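You operate a simulated robot arm through the tools that you are given. There is no shell and no other tool.

Carry out the task below with a simulated robot arm. There is one attempt and no reset: what you move stays moved.

JOB
Stir the wash and brush it over the top of the core in the nest.
Fine: put stick and brush back and cover the pot again. A coat counts when it lies all over at full strength: go over it till it gets no stronger.

Only the result counts: the job must be done as asked and must still hold three seconds after the hand-in. Knocking over, shifting, dropping, spilling or breaking anything else fails it. Lids that push on must go on centred and level and be pressed home; caps that screw on are set level and turned clockwise until they are tight.

ROBOT AND FRAMES
A 7-joint arm with a two-finger parallel gripper, fixed in place. Base frame: the origin is at the foot of the arm, x ahead of it, y to its left, z up; the work surface is at about z = 0. Readings come in m, degrees, newtons and seconds.
With the tool pointing down near the work surface it reaches from about 0.22 to 0.58 m from the base axis. Its first joint turns from -66.0 to 66.0 degrees. Payload 2.5 kg.
Tool frame: the origin (TCP) lies between the finger pads and is the grasp point; the fingertips stand 0.023 m ahead of it; z points along the fingers, y is the line along which they close. Largest opening 0.094 m; finger width 0.038, thickness 0.01; the body of the gripper, 0.054 by 0.096 m, starts 0.039 m behind the TCP.
Orientation is that of the tool frame in the base frame, as a unit quaternion [w, x, y, z]. With the fingers straight down and closing along the base's y, the tool's x points along the base's -x, its y along +y and its z along -z.

CONTROLS
- The arm moves only by the tool send_rows. Its argument "steps" is a list that holds one entry, the list of rows, each a list of 7 numbers: the shift along the base's x, y, z in mm, then the turn, a rotation vector about the base's x, y, z in degrees, then the opening, from 0 (shut) to 1 (fully open). In form: [[[x, y, z, rx, ry, rz, gripper], ...]]. A call has 1 to 20 rows; each row is the pose to reach, as a shift and turn from the pose commanded when the call began. A row lasts 0.2 s, in which the tool goes at most 0.05 m and 8.6 degrees; a call with a longer step from one row to the next is refused whole, and so is a gripper value outside its range. A pose out of reach is approached as far as the arm can. The call stops where the force on the tool passes 40 N (or 10 N more than at its start, if that is more) or the arm is blocked; 0.2 s more then pass. Each finger travels about 0.108 m/s and halts on what it meets, pressing with about 31 N; the grip force reading is that of the motor and also rises with nothing between the fingers. The clock runs only during rows and for 0.2 s after the last one: add rows that repeat a pose to give the fingers time. The reply holds the time, the measured pose of the TCP, the force on the tool along the base axes, the opening and the grip force, in the units named above and with some noise, with the torque about the TCP (base axes, N m) and any sound that the robot's microphone picked up.
- Cameras (640 x 400 px; columns grow to the right, rows downward): "scene" is fixed at [0.1018, -0.395, 0.5584]; the picture's right is [0.94, -0.35, 0.00], its down [-0.15, -0.40, -0.90] and it looks along [0.32, 0.85, -0.43] (base axes); focal length 361 px, centre (320, 200). "wrist" rides on the gripper at [0.086, 0.016, -0.074] in the tool frame; the picture's right is [-0.18, 0.98, 0.00], its down [-0.58, -0.11, -0.81] and it looks along [-0.79, -0.15, 0.59] (tool axes); focal length 243 px, centre (320, 200). There is no depth. A picture from a camera that has moved, and an enlarged one, comes with that camera's place and axes in the base frame and with its lens.
- snapshot(camera): a new picture of that camera. It takes no simulated time.
- inspect(camera, box): a new picture of the part [left, top, right, bottom] of that camera's present view, enlarged. It takes no simulated time.
- close_job(): hands the job in; it is judged then, once.

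Nothing tells you positions but the pictures and the camera data. Unless the task says otherwise, let go and move clear before handing in.

The tools are called after "Emit:" as a command line: name --argument value ..., lists and objects as JSON in quotes. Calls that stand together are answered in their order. send_rows: Moves the arm, as the interface text tells. Its arguments: {"type":"object","properties":{"steps":{"type":"array"}},"required":["steps"]} The other tools are called the same way: snapshot (camera) takes a picture; inspect (camera, box) takes an enlarged picture of a part of a camera's view; close_job () hands the job in.

At the start:

```text
t: 0.0
tcp_pos: [0.3525, 0.0795, 0.414]
tcp_rot: [0.0, 0.0, 1.0, 0.0]
force: [0.1, 1.2, -0.4]
torque: [-0.02, 0.05, 0.02]
grip_width: 0.094
finger_force: 0.0
```

scene: 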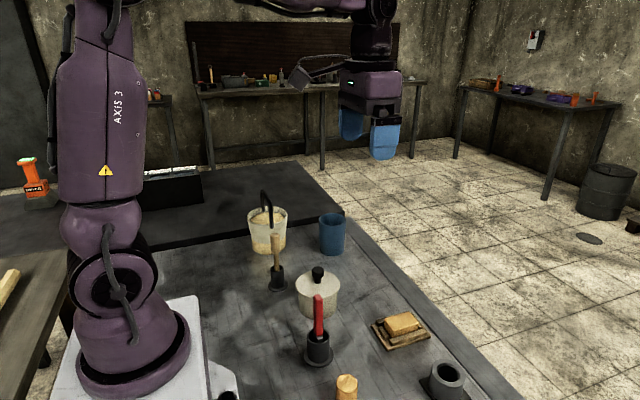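
wrist: 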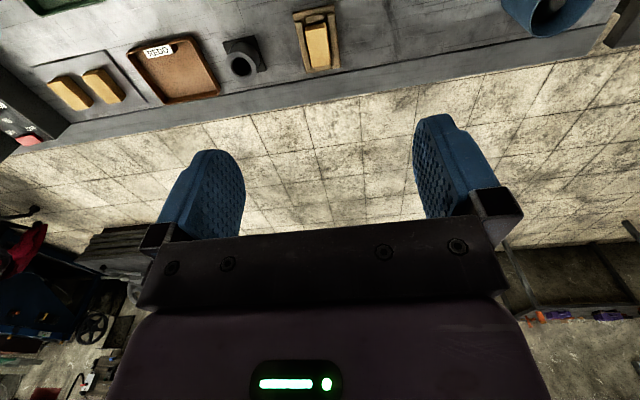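

I see a pot with a knobbed lid, a red-handled tool and a wooden-handled tool in holders, a bucket, a blue cup, and a yellow core in a nest. I'll look closer before moving.

Emit:
inspect --camera "scene" --box '[220, 180, 380, 280]'

Emit:
inspect --camera "scene" --box '[260, 250, 480, 400]'

Emit:
inspect --camera "wrist" --box '[0, 0, 640, 150]'

```text
4.00 times, centred on (300, 230) of scene
camera zoom: at [0.1018, -0.395, 0.5584], right [0.94, -0.35, 0.0], down [-0.15, -0.4, -0.9], along [0.32, 0.85, -0.43], focal length 1443 px, centre (400, 80)
```

zoom: 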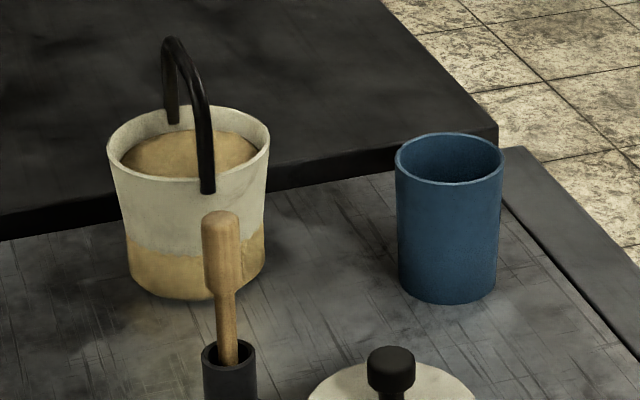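

```text
2.67 times, centred on (370, 325) of scene
camera zoom: at [0.1018, -0.395, 0.5584], right [0.94, -0.35, 0.0], down [-0.15, -0.4, -0.9], along [0.32, 0.85, -0.43], focal length 962 px, centre (187, -133)
```

zoom: 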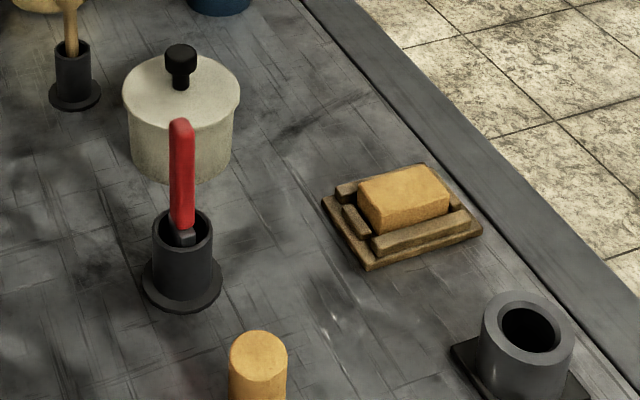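

```text
1.00 times, centred on (320, 75) of wrist (not enlarged: the box is as wide or as high as the picture)
camera zoom: at [0.2658, 0.0949, 0.489], right [0.18, 0.98, 0.0], down [0.58, -0.11, 0.81], along [0.79, -0.15, -0.59], focal length 243 px, centre (320, 325)
```

zoom: 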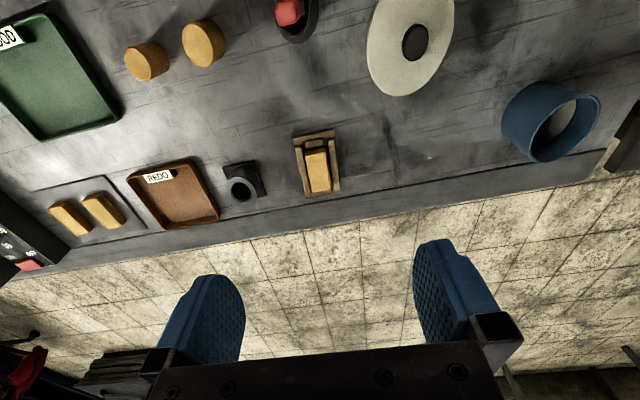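

Table items are in view from two angles; I'll tilt the wrist so its camera looks more steeply down at the table for better locating.

Emit:
send_rows --steps '[[[0, 0, 0, 0, 8, 0, 1], [0, 0, 10, 0, 16, 0, 1], [0, 0, 20, 0, 24, 0, 1], [0, 0, 30, 0, 32, 0, 1], [0, 0, 40, 0, 40, 0, 1]]]'

Emit:
snapshot --camera "wrist"

Emit:
snapshot --camera "scene"

```text
t: 1.2
tcp_pos: [0.3469, 0.0785, 0.4263]
tcp_rot: [-0.278, 0.005, 0.961, 0.004]
force: [0.0, -0.1, 0.4]
torque: [0.0, 0.05, 0.01]
grip_width: 0.094
finger_force: 0.1
out of reach, approached as far as the arm can: row 4, 5
```

```text
taken
camera wrist: at [0.3123, 0.0925, 0.5364], right [0.17, 0.98, -0.09], down [0.92, -0.12, 0.37], along [0.35, -0.15, -0.92], focal length 243 px, centre (320, 200)
```

wrist: 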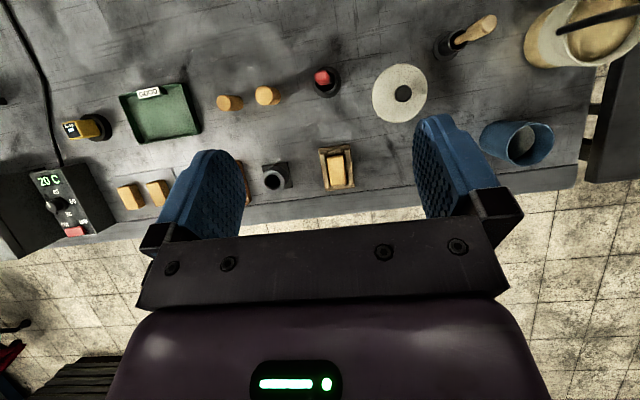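

```text
taken
```

scene: 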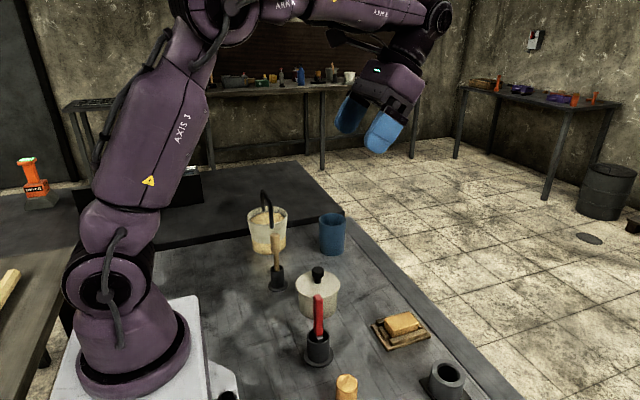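

Emit:
inspect --camera "wrist" --box '[300, 0, 460, 100]'

Emit:
inspect --camera "wrist" --box '[300, 100, 460, 200]'

Emit:
inspect --camera "wrist" --box '[420, 0, 580, 100]'

Emit:
inspect --camera "wrist" --box '[20, 60, 340, 260]'

```text
4.00 times, centred on (380, 50) of wrist
camera zoom: at [0.3123, 0.0925, 0.5364], right [0.17, 0.98, -0.09], down [0.92, -0.12, 0.37], along [0.35, -0.15, -0.92], focal length 970 px, centre (80, 800)
```

zoom: 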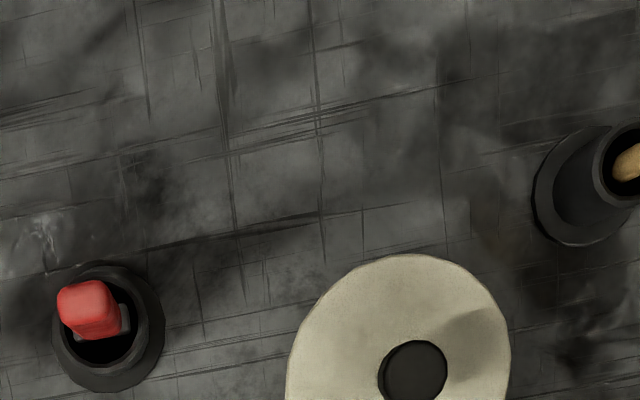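

```text
4.00 times, centred on (380, 150) of wrist
camera zoom: at [0.3123, 0.0925, 0.5364], right [0.17, 0.98, -0.09], down [0.92, -0.12, 0.37], along [0.35, -0.15, -0.92], focal length 970 px, centre (80, 400)
```

zoom: 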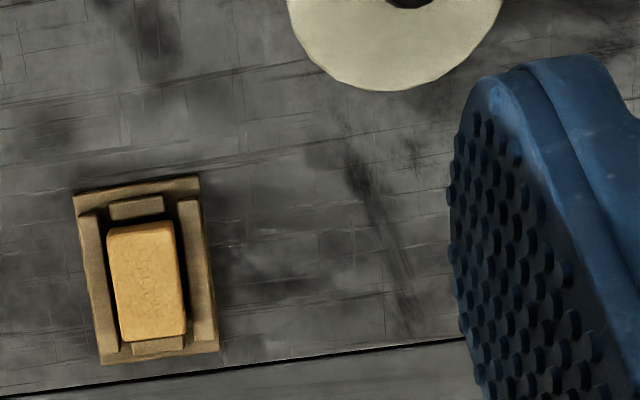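

```text
4.00 times, centred on (500, 50) of wrist
camera zoom: at [0.3123, 0.0925, 0.5364], right [0.17, 0.98, -0.09], down [0.92, -0.12, 0.37], along [0.35, -0.15, -0.92], focal length 970 px, centre (-400, 800)
```

zoom: 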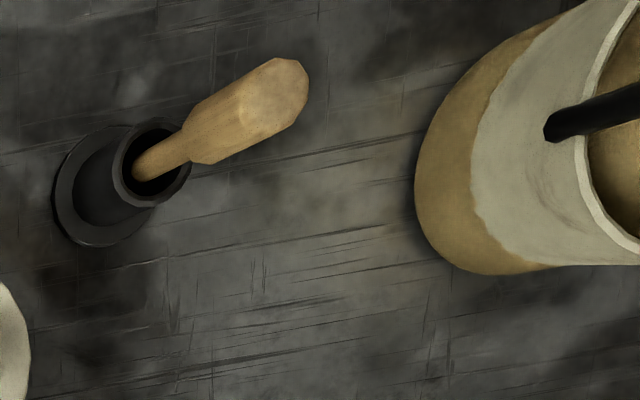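

```text
2.00 times, centred on (180, 160) of wrist
camera zoom: at [0.3123, 0.0925, 0.5364], right [0.17, 0.98, -0.09], down [0.92, -0.12, 0.37], along [0.35, -0.15, -0.92], focal length 485 px, centre (600, 280)
```

zoom: 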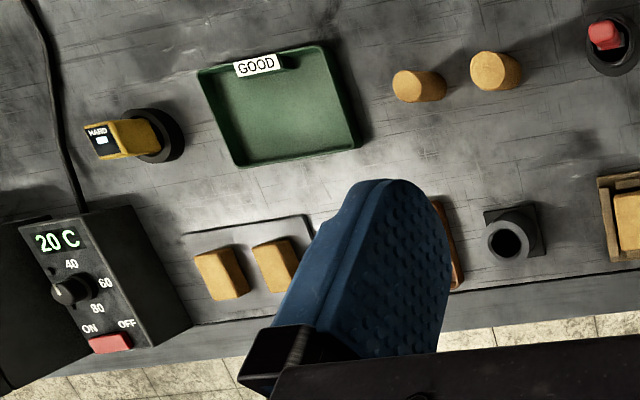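

The brush (red handle) stands in a holder at about (0.268, 0.061), the stirring stick at about (0.250, 0.286), the lidded pot at about (0.314, 0.186), and the core at about (0.44, 0.055). I'll level the tool again and then look closer from a lower position.

Emit:
send_rows --steps '[[[0, 0, 0, 0, -8, 0, 1], [0, 0, 0, 0, -16, 0, 1], [0, 0, 0, 0, -24, 0, 1], [0, 0, 0, 0, -32, 0, 1]]]'

```text
t: 2.2
tcp_pos: [0.3447, 0.078, 0.4257]
tcp_rot: [-0.001, 0.003, 1.0, 0.006]
force: [0.1, 0.6, -0.3]
torque: [0.0, -0.03, 0.02]
grip_width: 0.0938
finger_force: 0.0
```

Tool is level again. I'll back off toward the base so the wrist camera sees the brush, pot and stick in front of it.

Emit:
send_rows --steps '[[[-25, 10, -20, 0, 0, 0, 1], [-50, 20, -40, 0, 0, 0, 1], [-75, 30, -60, 0, 0, 0, 1], [-100, 40, -80, 0, 0, 0, 1]]]'

Emit:
snapshot --camera "wrist"

```text
t: 3.2
tcp_pos: [0.2452, 0.1169, 0.3455]
tcp_rot: [-0.001, 0.004, 1.0, 0.006]
force: [-0.3, -0.1, 0.0]
torque: [0.01, 0.01, 0.03]
grip_width: 0.0938
finger_force: 0.0
```

```text
taken
camera wrist: at [0.1592, 0.1321, 0.421], right [0.19, 0.98, 0.01], down [0.58, -0.12, 0.8], along [0.79, -0.15, -0.6], focal length 243 px, centre (320, 200)
```

wrist: 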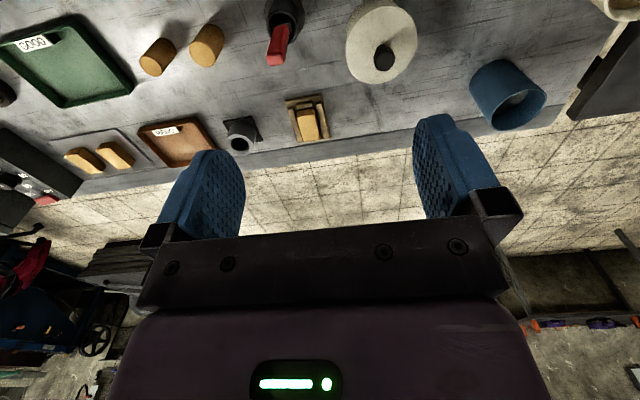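

Emit:
inspect --camera "wrist" --box '[240, 0, 336, 60]'

Emit:
inspect --camera "wrist" --box '[320, 0, 448, 80]'

Emit:
inspect --camera "scene" --box '[290, 280, 350, 375]'

Emit:
inspect --camera "scene" --box '[285, 255, 350, 325]'

Emit:
inspect --camera "scene" --box '[365, 300, 440, 355]'

Emit:
inspect --camera "scene" --box '[250, 225, 300, 300]'

```text
6.67 times, centred on (288, 30) of wrist
camera zoom: at [0.1592, 0.1321, 0.421], right [0.19, 0.98, 0.01], down [0.58, -0.12, 0.8], along [0.79, -0.15, -0.6], focal length 1618 px, centre (533, 1333)
```

zoom: 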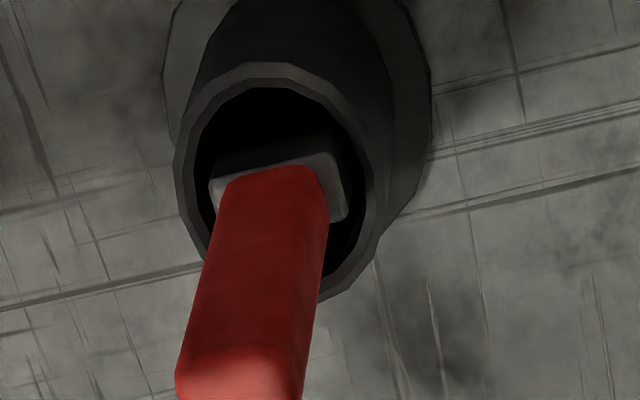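

```text
5.00 times, centred on (384, 40) of wrist
camera zoom: at [0.1592, 0.1321, 0.421], right [0.19, 0.98, 0.01], down [0.58, -0.12, 0.8], along [0.79, -0.15, -0.6], focal length 1213 px, centre (0, 1000)
```

zoom: 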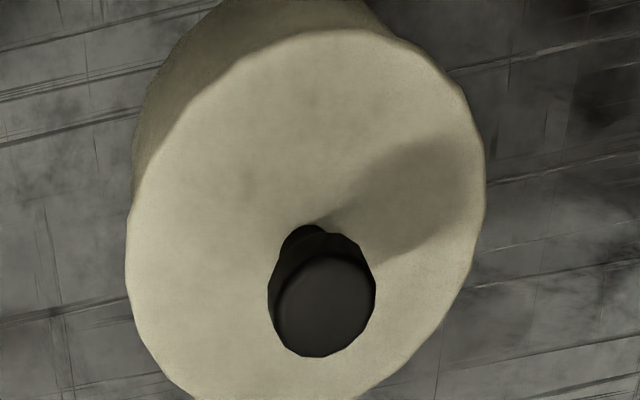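

```text
4.21 times, centred on (320, 328) of scene
camera zoom: at [0.1018, -0.395, 0.5584], right [0.94, -0.35, 0.0], down [-0.15, -0.4, -0.9], along [0.32, 0.85, -0.43], focal length 1519 px, centre (320, -337)
```

zoom: 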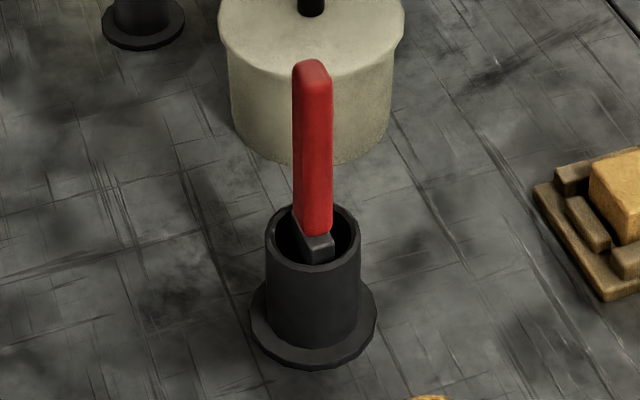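

```text
5.71 times, centred on (318, 290) of scene
camera zoom: at [0.1018, -0.395, 0.5584], right [0.94, -0.35, 0.0], down [-0.15, -0.4, -0.9], along [0.32, 0.85, -0.43], focal length 2062 px, centre (334, -314)
```

zoom: 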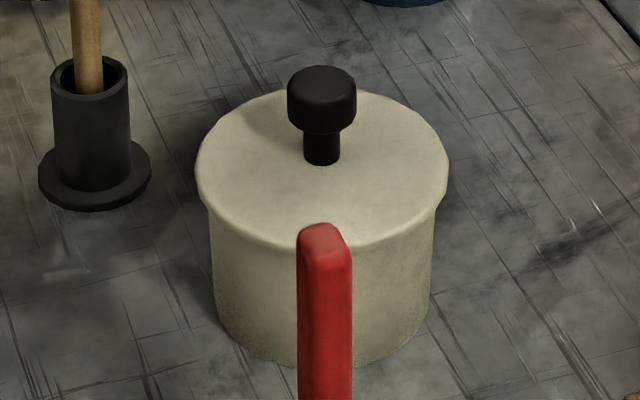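

```text
7.27 times, centred on (402, 328) of scene
camera zoom: at [0.1018, -0.395, 0.5584], right [0.94, -0.35, 0.0], down [-0.15, -0.4, -0.9], along [0.32, 0.85, -0.43], focal length 2624 px, centre (-280, -727)
```

zoom: 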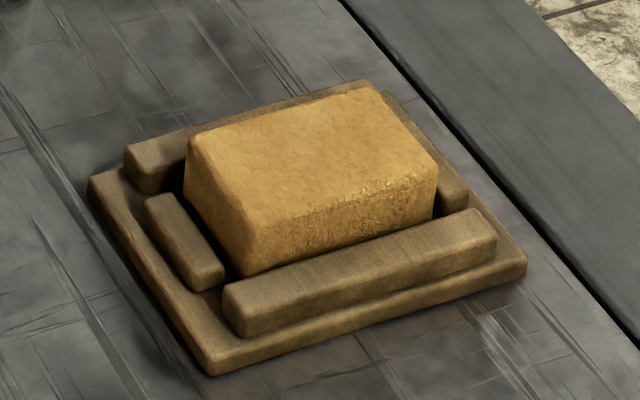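

```text
5.33 times, centred on (275, 262) of scene
camera zoom: at [0.1018, -0.395, 0.5584], right [0.94, -0.35, 0.0], down [-0.15, -0.4, -0.9], along [0.32, 0.85, -0.43], focal length 1924 px, centre (560, -133)
```

zoom: 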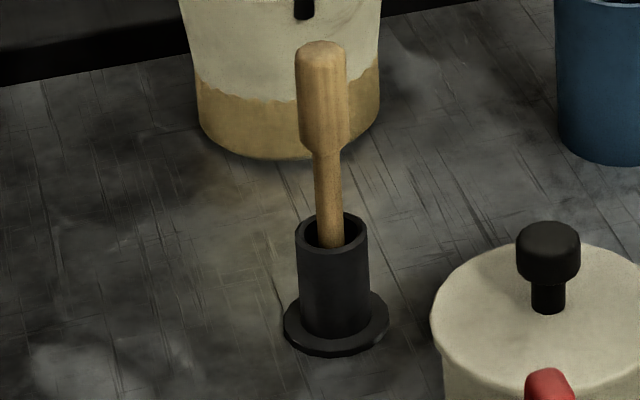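

The lid knob top sits at about (0.314, 0.186, 0.103), with its wide part about 26 mm across. I'll move above it and look before descending.

Emit:
send_rows --steps '[[[20, 18, -25, 0, 0, 0, 1], [40, 36, -50, 0, 0, 0, 1], [60, 54, -75, 0, 0, 0, 1], [69, 69, -110, 0, 0, 0, 1], [69, 69, -150, 0, 0, 0, 1], [69, 69, -180, 0, 0, 0, 1], [69, 69, -205, 0, 0, 0, 1]]]'

Emit:
inspect --camera "scene" --box '[260, 190, 400, 340]'

Emit:
snapshot --camera "wrist"

```text
t: 4.8
tcp_pos: [0.3121, 0.1851, 0.1405]
tcp_rot: [-0.002, 0.004, 1.0, 0.006]
force: [-0.5, -0.3, -1.2]
torque: [0.01, 0.01, -0.05]
grip_width: 0.0939
finger_force: 0.1
```

```text
2.67 times, centred on (330, 265) of scene
camera zoom: at [0.1018, -0.395, 0.5584], right [0.94, -0.35, 0.0], down [-0.15, -0.4, -0.9], along [0.32, 0.85, -0.43], focal length 962 px, centre (293, 27)
```

zoom: 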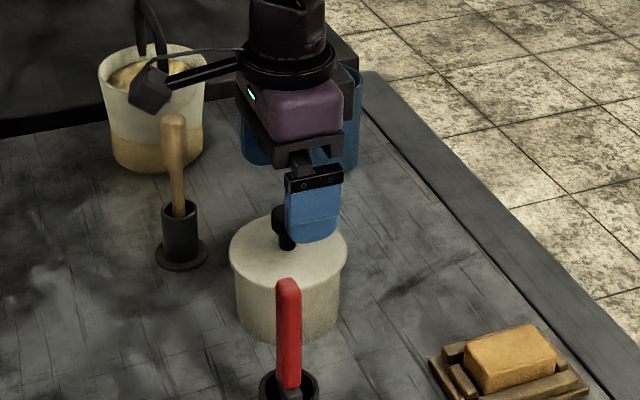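

```text
taken
camera wrist: at [0.2265, 0.1995, 0.2156], right [0.19, 0.98, 0.01], down [0.58, -0.12, 0.8], along [0.79, -0.15, -0.6], focal length 243 px, centre (320, 200)
```

wrist: 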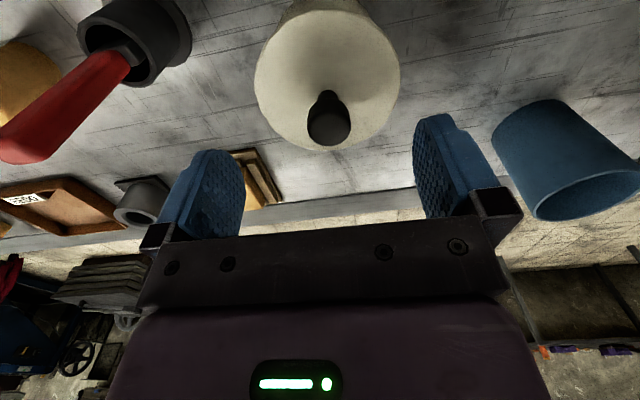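

I'm directly above the knob with the fingers straddling it; I'll go down so the pads surround its wide part, and narrow the fingers part way.

Emit:
send_rows --steps '[[[0, 2, -15, 0, 0, 0, 1], [0, 2, -30, 0, 0, 0, 0.8], [0, 2, -42, 0, 0, 0, 0.6], [0, 2, -42, 0, 0, 0, 0.4], [0, 2, -42, 0, 0, 0, 0.4]]]'

Emit:
snapshot --camera "wrist"

Emit:
inspect --camera "scene" --box '[285, 230, 350, 300]'

```text
t: 6.0
tcp_pos: [0.3137, 0.1897, 0.0971]
tcp_rot: [-0.002, 0.004, 1.0, 0.006]
force: [0.8, 0.2, 0.1]
torque: [-0.02, 0.0, 0.0]
grip_width: 0.0374
finger_force: 0.1
```

```text
taken
camera wrist: at [0.228, 0.2034, 0.1732], right [0.19, 0.98, 0.01], down [0.58, -0.12, 0.8], along [0.79, -0.15, -0.6], focal length 243 px, centre (320, 200)
```

wrist: 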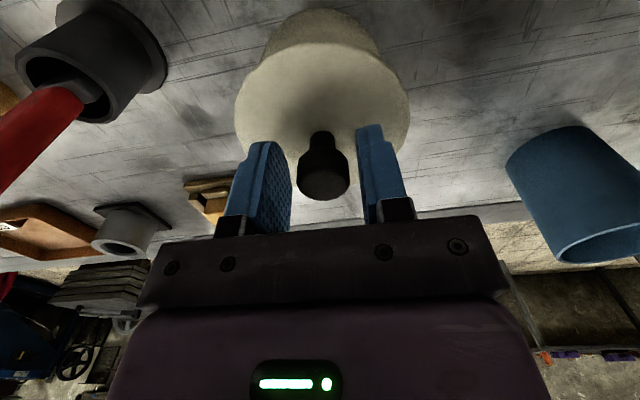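

```text
5.71 times, centred on (318, 265) of scene
camera zoom: at [0.1018, -0.395, 0.5584], right [0.94, -0.35, 0.0], down [-0.15, -0.4, -0.9], along [0.32, 0.85, -0.43], focal length 2062 px, centre (334, -171)
```

zoom: 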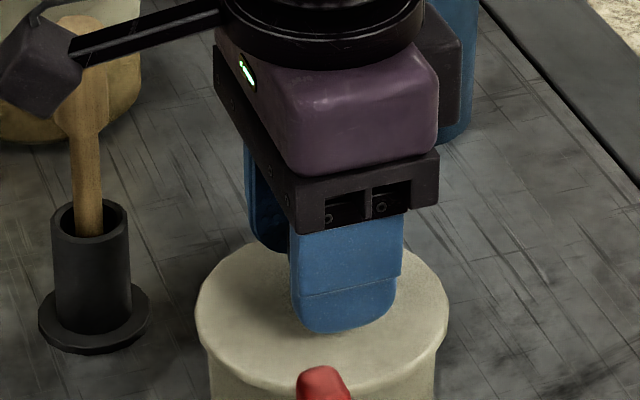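

The knob is centred between the fingers, and the tips clear the lid. I'll close on it and lift the lid slightly to check.

Emit:
send_rows --steps '[[[0, 0, 0, 0, 0, 0, 0.15], [0, 0, 0, 0, 0, 0, 0.15], [0, 0, 0, 0, 0, 0, 0.15]]]'

Emit:
send_rows --steps '[[[0, 0, 5, 0, 0, 0, 0.15], [0, 0, 12, 0, 0, 0, 0.15], [0, 0, 25, 0, 0, 0, 0.15]]]'

Emit:
inspect --camera "scene" --box '[260, 190, 400, 340]'

```text
t: 6.8
tcp_pos: [0.3147, 0.1877, 0.0979]
tcp_rot: [-0.002, 0.003, 1.0, 0.006]
force: [0.2, -0.2, -0.5]
torque: [-0.02, -0.03, 0.01]
grip_width: 0.0243
finger_force: 30.7
```

```text
t: 7.6
tcp_pos: [0.3146, 0.191, 0.1248]
tcp_rot: [-0.001, 0.003, 1.0, 0.005]
force: [0.1, 0.0, -0.6]
torque: [0.01, 0.0, -0.01]
grip_width: 0.0141
finger_force: 0.1
```

```text
2.67 times, centred on (330, 265) of scene
camera zoom: at [0.1018, -0.395, 0.5584], right [0.94, -0.35, 0.0], down [-0.15, -0.4, -0.9], along [0.32, 0.85, -0.43], focal length 962 px, centre (293, 27)
```

zoom: 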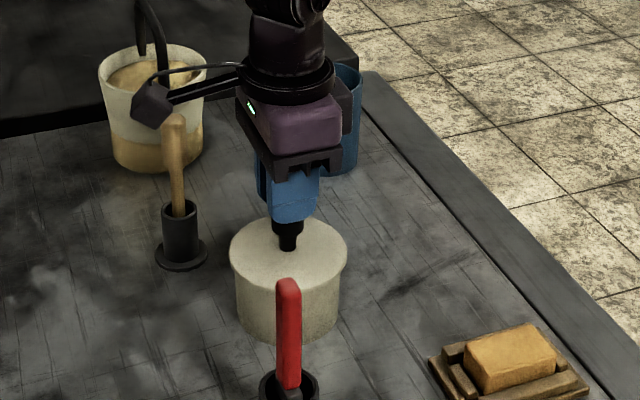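

The fingers slipped up off the knob, so the lid fits snugly. Let me look at how the knob sits relative to the fingers before trying a deeper grip.

Emit:
inspect --camera "scene" --box '[285, 240, 350, 290]'

Emit:
inspect --camera "wrist" --box '[220, 40, 420, 240]'

```text
8.00 times, centred on (318, 265) of scene
camera zoom: at [0.1018, -0.395, 0.5584], right [0.94, -0.35, 0.0], down [-0.15, -0.4, -0.9], along [0.32, 0.85, -0.43], focal length 2886 px, centre (340, -320)
```

zoom: 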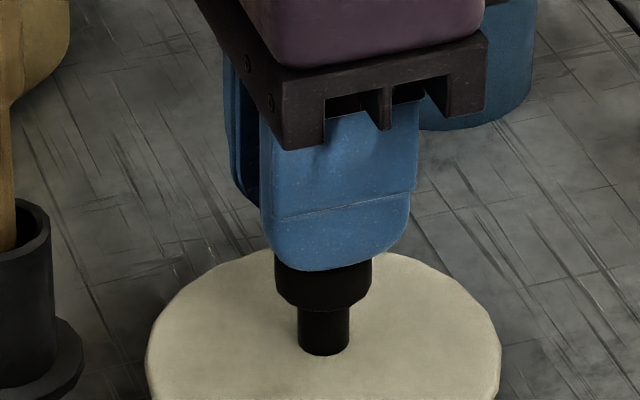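

```text
2.00 times, centred on (320, 140) of wrist
camera zoom: at [0.2278, 0.2041, 0.2007], right [0.19, 0.98, 0.01], down [0.58, -0.12, 0.8], along [0.79, -0.15, -0.6], focal length 485 px, centre (320, 320)
```

zoom: 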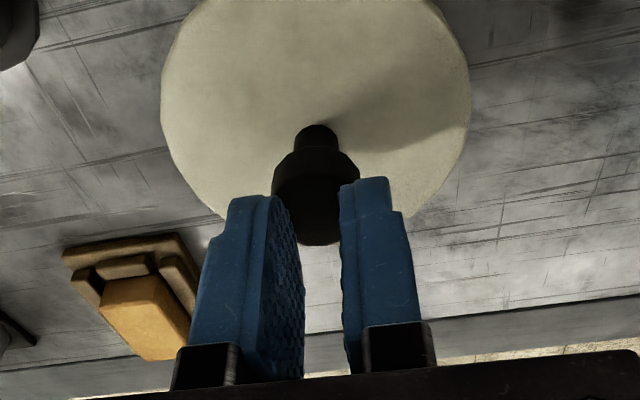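

The pads were fully around the knob, so I'll regrip a touch deeper and pull slowly while reading the force.

Emit:
send_rows --steps '[[[0, 0, 0, 0, 0, 0, 0.45], [0, 0, 0, 0, 0, 0, 0.45], [0, 0, -14, 0, 0, 0, 0.45], [0, 0, -28, 0, 0, 0, 0.45], [0, 0, -28, 0, 0, 0, 0.0], [0, 0, -28, 0, 0, 0, 0.0], [0, 0, -28, 0, 0, 0, 0.0]]]'

Emit:
send_rows --steps '[[[0, 0, 1, 0, 0, 0, 0], [0, 0, 1, 0, 0, 0, 0]]]'

Emit:
send_rows --steps '[[[0, 0, 1, 0, 0, 0, 0], [0, 0, 1, 0, 0, 0, 0]]]'

Emit:
send_rows --steps '[[[0, 0, 1, 0, 0, 0, 0], [0, 0, 1, 0, 0, 0, 0]]]'

```text
t: 9.2
tcp_pos: [0.3142, 0.1894, 0.097]
tcp_rot: [-0.002, 0.003, 1.0, 0.006]
force: [-0.6, 0.9, 0.4]
torque: [0.01, 0.02, 0.01]
grip_width: 0.0245
finger_force: 31.2
```

```text
t: 9.8
tcp_pos: [0.3146, 0.1891, 0.0994]
tcp_rot: [-0.001, 0.004, 1.0, 0.006]
force: [0.5, 0.5, -0.4]
torque: [0.01, -0.01, 0.03]
grip_width: 0.0242
finger_force: 31.1
```

```text
t: 10.4
tcp_pos: [0.3138, 0.1884, 0.0977]
tcp_rot: [-0.002, 0.004, 1.0, 0.006]
force: [-0.3, -0.6, 0.1]
torque: [0.01, 0.01, -0.01]
grip_width: 0.0245
finger_force: 30.6
```

```text
t: 11.0
tcp_pos: [0.3148, 0.1886, 0.0995]
tcp_rot: [-0.001, 0.004, 1.0, 0.006]
force: [0.7, -0.1, -1.0]
torque: [0.03, 0.0, 0.02]
grip_width: 0.0244
finger_force: 31.1
```

The pull shows almost no resistance so far; I'll check whether the lid is rising.

Emit:
send_rows --steps '[[[0, 0, 1, 0, 0, 0, 0], [0, 0, 2, 0, 0, 0, 0], [0, 0, 3, 0, 0, 0, 0], [0, 0, 4, 0, 0, 0, 0]]]'

Emit:
inspect --camera "scene" --box '[285, 250, 350, 320]'

Emit:
inspect --camera "wrist" --box '[220, 0, 420, 240]'

```text
t: 12.0
tcp_pos: [0.315, 0.1873, 0.1038]
tcp_rot: [-0.001, 0.004, 1.0, 0.005]
force: [0.0, -0.2, 0.0]
torque: [0.03, 0.0, 0.01]
grip_width: 0.0246
finger_force: 31.1
```

```text
5.71 times, centred on (318, 285) of scene
camera zoom: at [0.1018, -0.395, 0.5584], right [0.94, -0.35, 0.0], down [-0.15, -0.4, -0.9], along [0.32, 0.85, -0.43], focal length 2062 px, centre (334, -286)
```

zoom: 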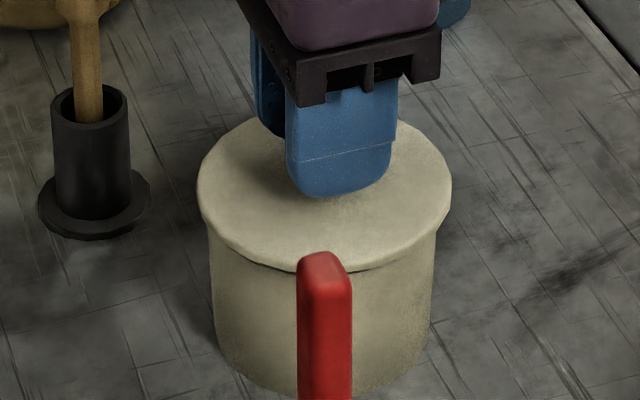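

```text
1.67 times, centred on (320, 120) of wrist
camera zoom: at [0.2283, 0.2027, 0.1782], right [0.19, 0.98, 0.01], down [0.58, -0.12, 0.8], along [0.79, -0.15, -0.6], focal length 404 px, centre (320, 333)
```

zoom: 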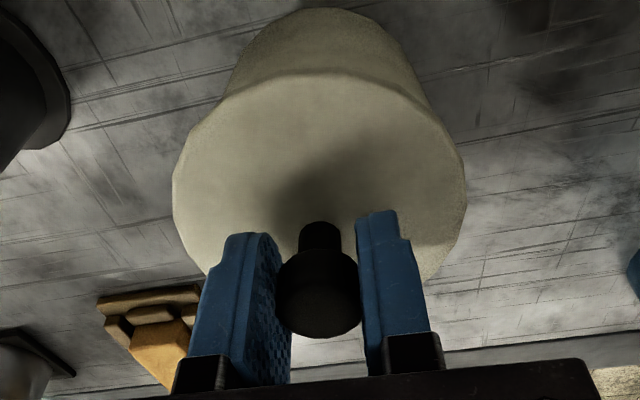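

The knob appears to keep its place between the fingers and a gap shows under the lid rim. I'll keep lifting slowly.

Emit:
send_rows --steps '[[[0, 0, 1, 0, 0, 0, 0], [0, 0, 2, 0, 0, 0, 0], [0, 0, 3, 0, 0, 0, 0], [0, 0, 4, 0, 0, 0, 0], [0, 0, 5, 0, 0, 0, 0], [0, 0, 6, 0, 0, 0, 0], [0, 0, 7, 0, 0, 0, 0], [0, 0, 8, 0, 0, 0, 0]]]'

Emit:
inspect --camera "scene" --box '[285, 250, 350, 320]'

```text
t: 13.8
tcp_pos: [0.3134, 0.1874, 0.1103]
tcp_rot: [-0.001, 0.003, 1.0, 0.007]
force: [0.4, -0.7, -1.0]
torque: [-0.01, -0.02, -0.03]
grip_width: 0.0245
finger_force: 31.0
```

```text
5.71 times, centred on (318, 285) of scene
camera zoom: at [0.1018, -0.395, 0.5584], right [0.94, -0.35, 0.0], down [-0.15, -0.4, -0.9], along [0.32, 0.85, -0.43], focal length 2062 px, centre (334, -286)
```

zoom: 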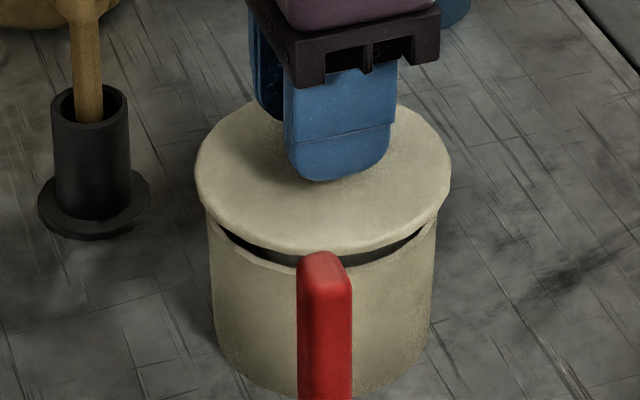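

The lid is off cleanly and level. I'll raise it and carry it to the free area at about (0.425, 0.215).

Emit:
send_rows --steps '[[[0, 0, 5, 0, 0, 0, 0], [0, 0, 12, 0, 0, 0, 0], [0, 0, 20, 0, 0, 0, 0], [0, 0, 30, 0, 0, 0, 0], [0, 0, 40, 0, 0, 0, 0], [0, 0, 50, 0, 0, 0, 0], [0, 0, 60, 0, 0, 0, 0], [0, 0, 70, 0, 0, 0, 0], [10, 3, 72, 0, 0, 0, 0], [22, 6, 72, 0, 0, 0, 0], [36, 9, 72, 0, 0, 0, 0], [50, 12, 72, 0, 0, 0, 0], [64, 15, 72, 0, 0, 0, 0], [78, 19, 72, 0, 0, 0, 0], [92, 23, 72, 0, 0, 0, 0], [104, 26, 72, 0, 0, 0, 0], [111, 28, 72, 0, 0, 0, 0], [111, 28, 72, 0, 0, 0, 0]]]'

Emit:
snapshot --camera "scene"

Emit:
snapshot --camera "wrist"

Emit:
inspect --camera "scene" --box '[285, 250, 350, 320]'

```text
t: 17.6
tcp_pos: [0.4248, 0.2146, 0.183]
tcp_rot: [-0.002, 0.004, 1.0, 0.006]
force: [-1.0, -0.6, -1.0]
torque: [0.0, -0.01, -0.03]
grip_width: 0.0243
finger_force: 31.3
```

```text
taken
```

scene: 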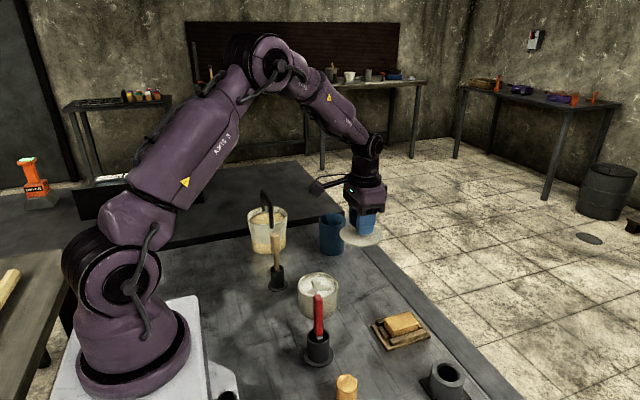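

```text
taken
camera wrist: at [0.339, 0.23, 0.2581], right [0.19, 0.98, 0.01], down [0.58, -0.12, 0.8], along [0.79, -0.15, -0.6], focal length 243 px, centre (320, 200)
```

wrist: 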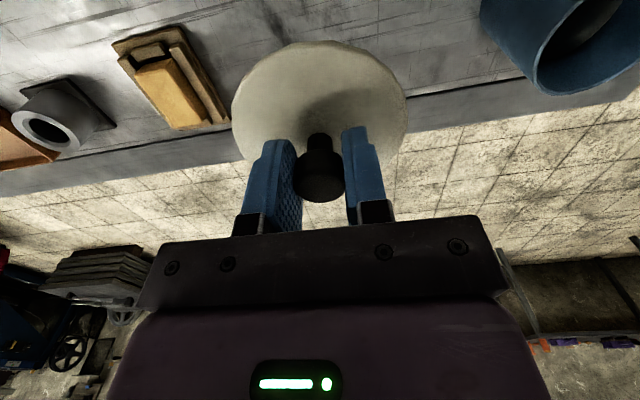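

```text
5.71 times, centred on (318, 285) of scene
camera zoom: at [0.1018, -0.395, 0.5584], right [0.94, -0.35, 0.0], down [-0.15, -0.4, -0.9], along [0.32, 0.85, -0.43], focal length 2062 px, centre (334, -286)
```

zoom: 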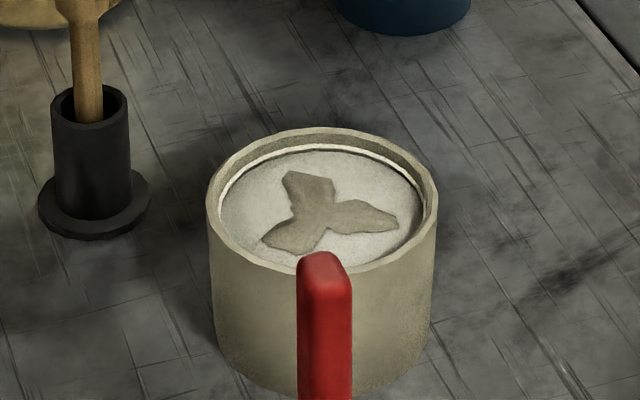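

The wash shows separated patches, so it needs stirring. I'll set the lid down here, carefully feeling for the table.

Emit:
send_rows --steps '[[[-5, 3, -20, 0, 0, 0, 0], [-8, 5, -40, 0, 0, 0, 0], [-8, 5, -60, 0, 0, 0, 0], [-8, 5, -80, 0, 0, 0, 0], [-8, 5, -100, 0, 0, 0, 0], [-8, 5, -115, 0, 0, 0, 0], [-8, 5, -125, 0, 0, 0, 0], [-8, 5, -130, 0, 0, 0, 0]]]'

Emit:
inspect --camera "scene" --box '[325, 200, 420, 290]'

```text
t: 19.4
tcp_pos: [0.4181, 0.2219, 0.0523]
tcp_rot: [-0.002, 0.003, 1.0, 0.006]
force: [0.0, 0.1, -1.0]
torque: [0.01, -0.03, -0.01]
grip_width: 0.0246
finger_force: 31.4
```

```text
4.44 times, centred on (372, 245) of scene
camera zoom: at [0.1018, -0.395, 0.5584], right [0.94, -0.35, 0.0], down [-0.15, -0.4, -0.9], along [0.32, 0.85, -0.43], focal length 1603 px, centre (87, 0)
```

zoom: 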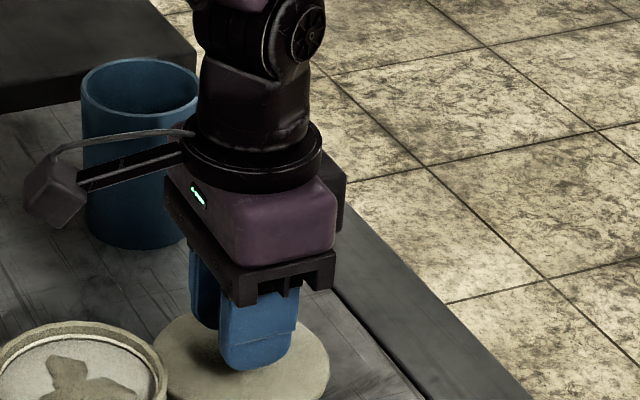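

Emit:
send_rows --steps '[[[0, 0, -2, 0, 0, 0, 0], [0, 0, -4, 0, 0, 0, 0], [0, 0, -6, 0, 0, 0, 0]]]'

Emit:
send_rows --steps '[[[0, 0, -1.5, 0, 0, 0, 0], [0, 0, -3, 0, 0, 0, 0]]]'

Emit:
inspect --camera "scene" --box '[325, 240, 420, 300]'

```text
t: 20.2
tcp_pos: [0.4177, 0.2204, 0.0463]
tcp_rot: [-0.002, 0.004, 1.0, 0.006]
force: [-0.4, 0.1, -1.0]
torque: [0.02, -0.01, 0.0]
grip_width: 0.0245
finger_force: 31.2
```

```text
t: 20.8
tcp_pos: [0.4181, 0.2214, 0.0438]
tcp_rot: [-0.002, 0.003, 1.0, 0.006]
force: [0.5, -0.1, 0.0]
torque: [0.0, 0.02, 0.01]
grip_width: 0.0245
finger_force: 31.0
```

```text
6.67 times, centred on (372, 270) of scene
camera zoom: at [0.1018, -0.395, 0.5584], right [0.94, -0.35, 0.0], down [-0.15, -0.4, -0.9], along [0.32, 0.85, -0.43], focal length 2405 px, centre (-30, -267)
```

zoom: 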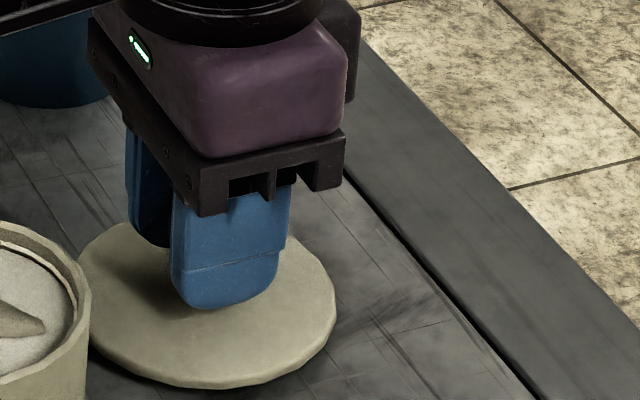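

Still a few millimetres above the table; continuing the gentle lowering.

Emit:
send_rows --steps '[[[0, 0, -1, 0, 0, 0, 0], [0, 0, -2, 0, 0, 0, 0]]]'

Emit:
send_rows --steps '[[[0, 0, -1, 0, 0, 0, 0], [0, 0, -2, 0, 0, 0, 0]]]'

Emit:
send_rows --steps '[[[0, 0, -1, 0, 0, 0, 0], [0, 0, -1.5, 0, 0, 0, 0]]]'

Emit:
inspect --camera "scene" --box '[325, 240, 420, 300]'

```text
t: 21.4
tcp_pos: [0.418, 0.2217, 0.0425]
tcp_rot: [0.0, 0.003, 1.0, 0.006]
force: [-4.4, -2.4, 14.0]
torque: [-0.14, 0.25, -0.01]
grip_width: 0.0248
finger_force: 30.6
```

```text
t: 22.0
tcp_pos: [0.419, 0.221, 0.0399]
tcp_rot: [0.0, 0.004, 1.0, 0.007]
force: [-3.9, -3.1, 25.6]
torque: [-0.03, -0.02, -0.03]
grip_width: 0.0249
finger_force: 31.1
```

```text
t: 22.6
tcp_pos: [0.4191, 0.2222, 0.0386]
tcp_rot: [0.001, 0.004, 1.0, 0.006]
force: [3.5, 1.1, 25.9]
torque: [0.01, -0.06, 0.0]
grip_width: 0.0247
finger_force: 30.6
```

```text
6.67 times, centred on (372, 270) of scene
camera zoom: at [0.1017, -0.3951, 0.5584], right [0.94, -0.35, 0.0], down [-0.15, -0.4, -0.9], along [0.32, 0.85, -0.43], focal length 2405 px, centre (-30, -267)
```

zoom: 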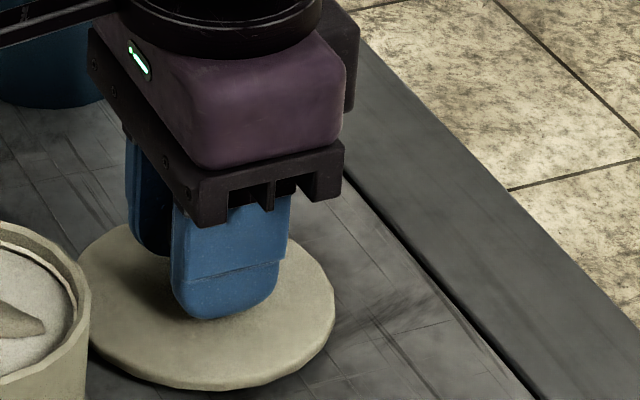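

The lid is resting on the table. I'll open the fingers and rise straight up.

Emit:
send_rows --steps '[[[0, 0, 1, 0, 0, 0, 0.3], [0, 0, 2, 0, 0, 0, 0.5], [0, 0, 2, 0, 0, 0, 0.6], [0, 0, 15, 0, 0, 0, 0.7], [0, 0, 40, 0, 0, 0, 0.8], [0, 0, 80, 0, 0, 0, 0.8], [0, 0, 120, 0, 0, 0, 0.8], [0, 0, 160, 0, 0, 0, 0.8]]]'

Emit:
inspect --camera "scene" --box '[280, 210, 440, 310]'

Emit:
inspect --camera "wrist" --box '[220, 0, 420, 125]'

```text
t: 24.4
tcp_pos: [0.4216, 0.2213, 0.1997]
tcp_rot: [-0.001, 0.003, 1.0, 0.005]
force: [-0.1, 1.3, 0.1]
torque: [0.02, 0.03, -0.02]
grip_width: 0.0751
finger_force: 0.0
```

```text
4.00 times, centred on (360, 260) of scene
camera zoom: at [0.1018, -0.395, 0.5584], right [0.94, -0.35, 0.0], down [-0.15, -0.4, -0.9], along [0.32, 0.85, -0.43], focal length 1443 px, centre (160, -40)
```

zoom: 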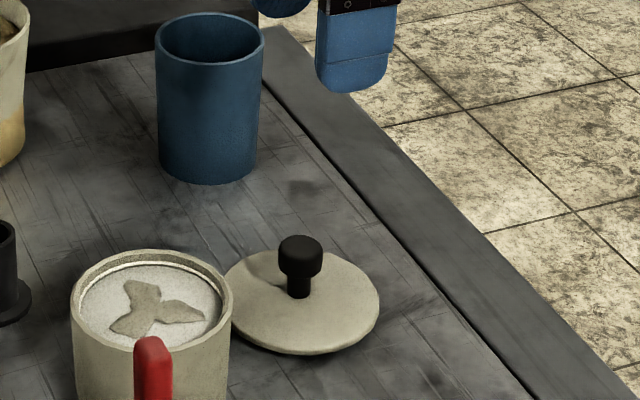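

```text
3.20 times, centred on (320, 62) of wrist
camera zoom: at [0.3347, 0.2356, 0.2747], right [0.19, 0.98, 0.01], down [0.58, -0.12, 0.8], along [0.79, -0.15, -0.6], focal length 776 px, centre (320, 640)
```

zoom: 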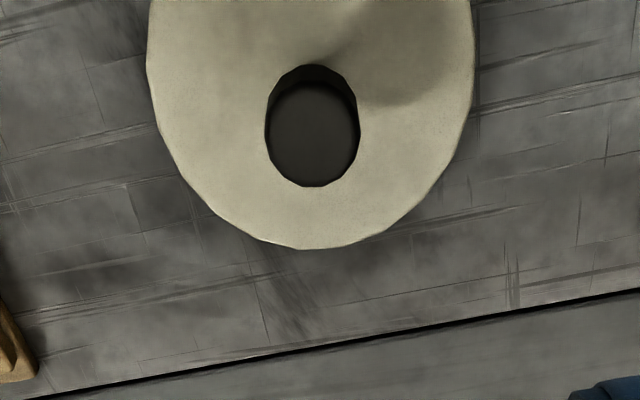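

The lid lies flat and stable, clear of everything. Next I'll go above the stirring stick at about (0.251, 0.289).

Emit:
send_rows --steps '[[[0, 0, 30, 0, 0, 0, 0.8], [-20, 10, 50, 0, 0, 0, 0.8], [-50, 22, 60, 0, 0, 0, 0.8], [-85, 35, 60, 0, 0, 0, 0.8], [-120, 50, 60, 0, 0, 0, 0.8], [-150, 62, 60, 0, 0, 0, 0.8], [-167, 68, 60, 0, 0, 0, 0.8], [-167, 68, 30, 0, 0, 0, 0.8], [-167, 68, 0, 0, 0, 0, 0.8]]]'

Emit:
snapshot --camera "wrist"

Emit:
inspect --camera "scene" --box '[230, 190, 350, 300]'

```text
t: 26.4
tcp_pos: [0.2496, 0.2891, 0.1959]
tcp_rot: [-0.002, 0.003, 1.0, 0.005]
force: [0.1, -0.5, -0.1]
torque: [-0.01, 0.02, 0.01]
grip_width: 0.0752
finger_force: 0.1
```

```text
taken
camera wrist: at [0.1634, 0.3042, 0.2714], right [0.19, 0.98, 0.01], down [0.58, -0.12, 0.8], along [0.79, -0.15, -0.6], focal length 243 px, centre (320, 200)
```

wrist: 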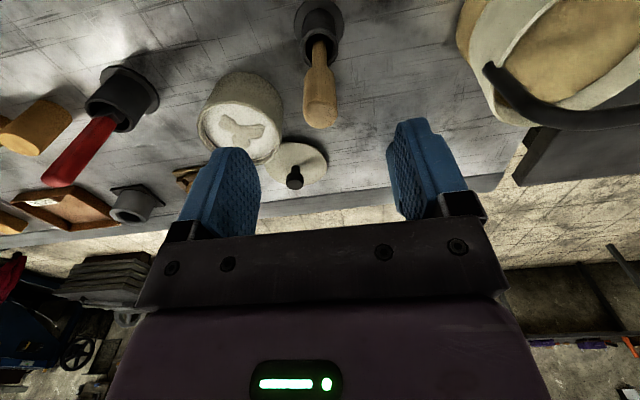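

```text
3.64 times, centred on (290, 245) of scene
camera zoom: at [0.1018, -0.395, 0.5584], right [0.94, -0.35, 0.0], down [-0.15, -0.4, -0.9], along [0.32, 0.85, -0.43], focal length 1312 px, centre (429, 36)
```

zoom: 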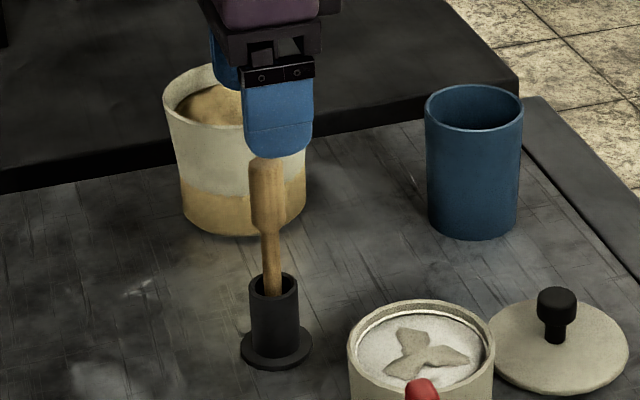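

The stick's handle is centred between the fingers. I'll descend over it and close.

Emit:
send_rows --steps '[[[0, 1, -20, 0, 0, 0, 0.7], [0, 1, -40, 0, 0, 0, 0.6], [0, 1, -60, 0, 0, 0, 0.5], [0, 1, -74, 0, 0, 0, 0.4], [0, 1, -74, 0, 0, 0, 0.4]]]'

Emit:
inspect --camera "wrist" --box '[220, 40, 420, 240]'

Emit:
inspect --camera "scene" --box '[230, 190, 350, 300]'

```text
t: 27.6
tcp_pos: [0.2514, 0.2891, 0.1224]
tcp_rot: [-0.002, 0.004, 1.0, 0.006]
force: [1.1, 0.2, 0.2]
torque: [-0.02, 0.01, 0.0]
grip_width: 0.0377
finger_force: 0.0
```

```text
2.00 times, centred on (320, 140) of wrist
camera zoom: at [0.165, 0.3051, 0.198], right [0.19, 0.98, 0.01], down [0.58, -0.12, 0.8], along [0.79, -0.15, -0.6], focal length 485 px, centre (320, 320)
```

zoom: 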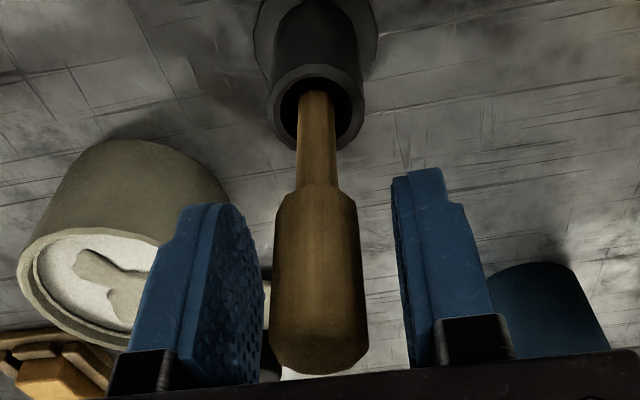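

```text
3.64 times, centred on (290, 245) of scene
camera zoom: at [0.1018, -0.395, 0.5584], right [0.94, -0.35, 0.0], down [-0.15, -0.4, -0.9], along [0.32, 0.85, -0.43], focal length 1312 px, centre (429, 36)
```

zoom: 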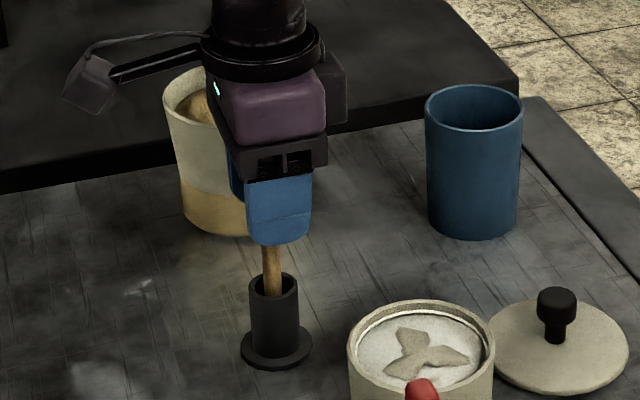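

Handle is nearly centred; I'll nudge 1 mm and close on it.

Emit:
send_rows --steps '[[[0, -1, 0, 0, 0, 0, 0.35], [0, -1, 0, 0, 0, 0, 0.25], [0, -1, 0, 0, 0, 0, 0.1], [0, -1, 0, 0, 0, 0, 0.0], [0, -1, 0, 0, 0, 0, 0.0]]]'

Emit:
send_rows --steps '[[[0, 0, 2, 0, 0, 0, 0], [0, 0, 4, 0, 0, 0, 0], [0, 0, 8, 0, 0, 0, 0], [0, 0, 12, 0, 0, 0, 0], [0, 0, 16, 0, 0, 0, 0]]]'

Emit:
inspect --camera "scene" --box '[230, 190, 350, 300]'

```text
t: 28.8
tcp_pos: [0.25, 0.2894, 0.1241]
tcp_rot: [-0.002, 0.004, 1.0, 0.006]
force: [0.0, -0.2, 0.8]
torque: [-0.06, 0.01, 0.04]
grip_width: 0.0206
finger_force: 30.5
```

```text
t: 30.0
tcp_pos: [0.2511, 0.2888, 0.1398]
tcp_rot: [-0.002, 0.004, 1.0, 0.006]
force: [0.0, -0.7, -1.0]
torque: [-0.02, 0.01, 0.03]
grip_width: 0.0204
finger_force: 30.6
```

```text
3.64 times, centred on (290, 245) of scene
camera zoom: at [0.1018, -0.395, 0.5584], right [0.94, -0.35, 0.0], down [-0.15, -0.4, -0.9], along [0.32, 0.85, -0.43], focal length 1312 px, centre (429, 36)
```

zoom: 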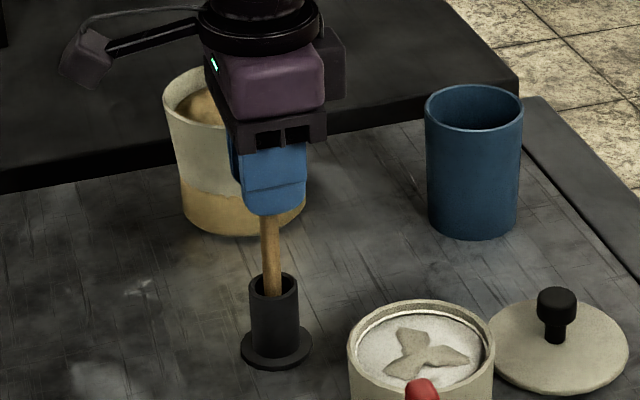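

The stick is rising out of its holder. I'll lift it fully clear and look at its lower end.

Emit:
send_rows --steps '[[[0, 0, 8, 0, 0, 0, 0], [0, 0, 16, 0, 0, 0, 0], [0, 0, 26, 0, 0, 0, 0], [0, 0, 36, 0, 0, 0, 0], [0, 0, 46, 0, 0, 0, 0], [0, 0, 56, 0, 0, 0, 0], [0, 0, 66, 0, 0, 0, 0], [0, 0, 76, 0, 0, 0, 0], [0, 0, 80, 0, 0, 0, 0]]]'

Emit:
inspect --camera "scene" --box '[210, 140, 370, 300]'

```text
t: 32.0
tcp_pos: [0.2512, 0.2889, 0.2197]
tcp_rot: [-0.002, 0.003, 1.0, 0.006]
force: [-0.4, -0.4, -0.5]
torque: [-0.01, 0.03, 0.02]
grip_width: 0.0203
finger_force: 31.2
```

```text
2.50 times, centred on (290, 220) of scene
camera zoom: at [0.1018, -0.395, 0.5584], right [0.94, -0.35, 0.0], down [-0.15, -0.4, -0.9], along [0.32, 0.85, -0.43], focal length 902 px, centre (395, 150)
```

zoom: 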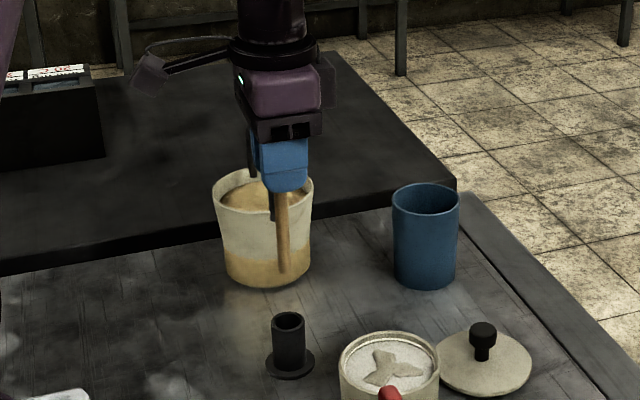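

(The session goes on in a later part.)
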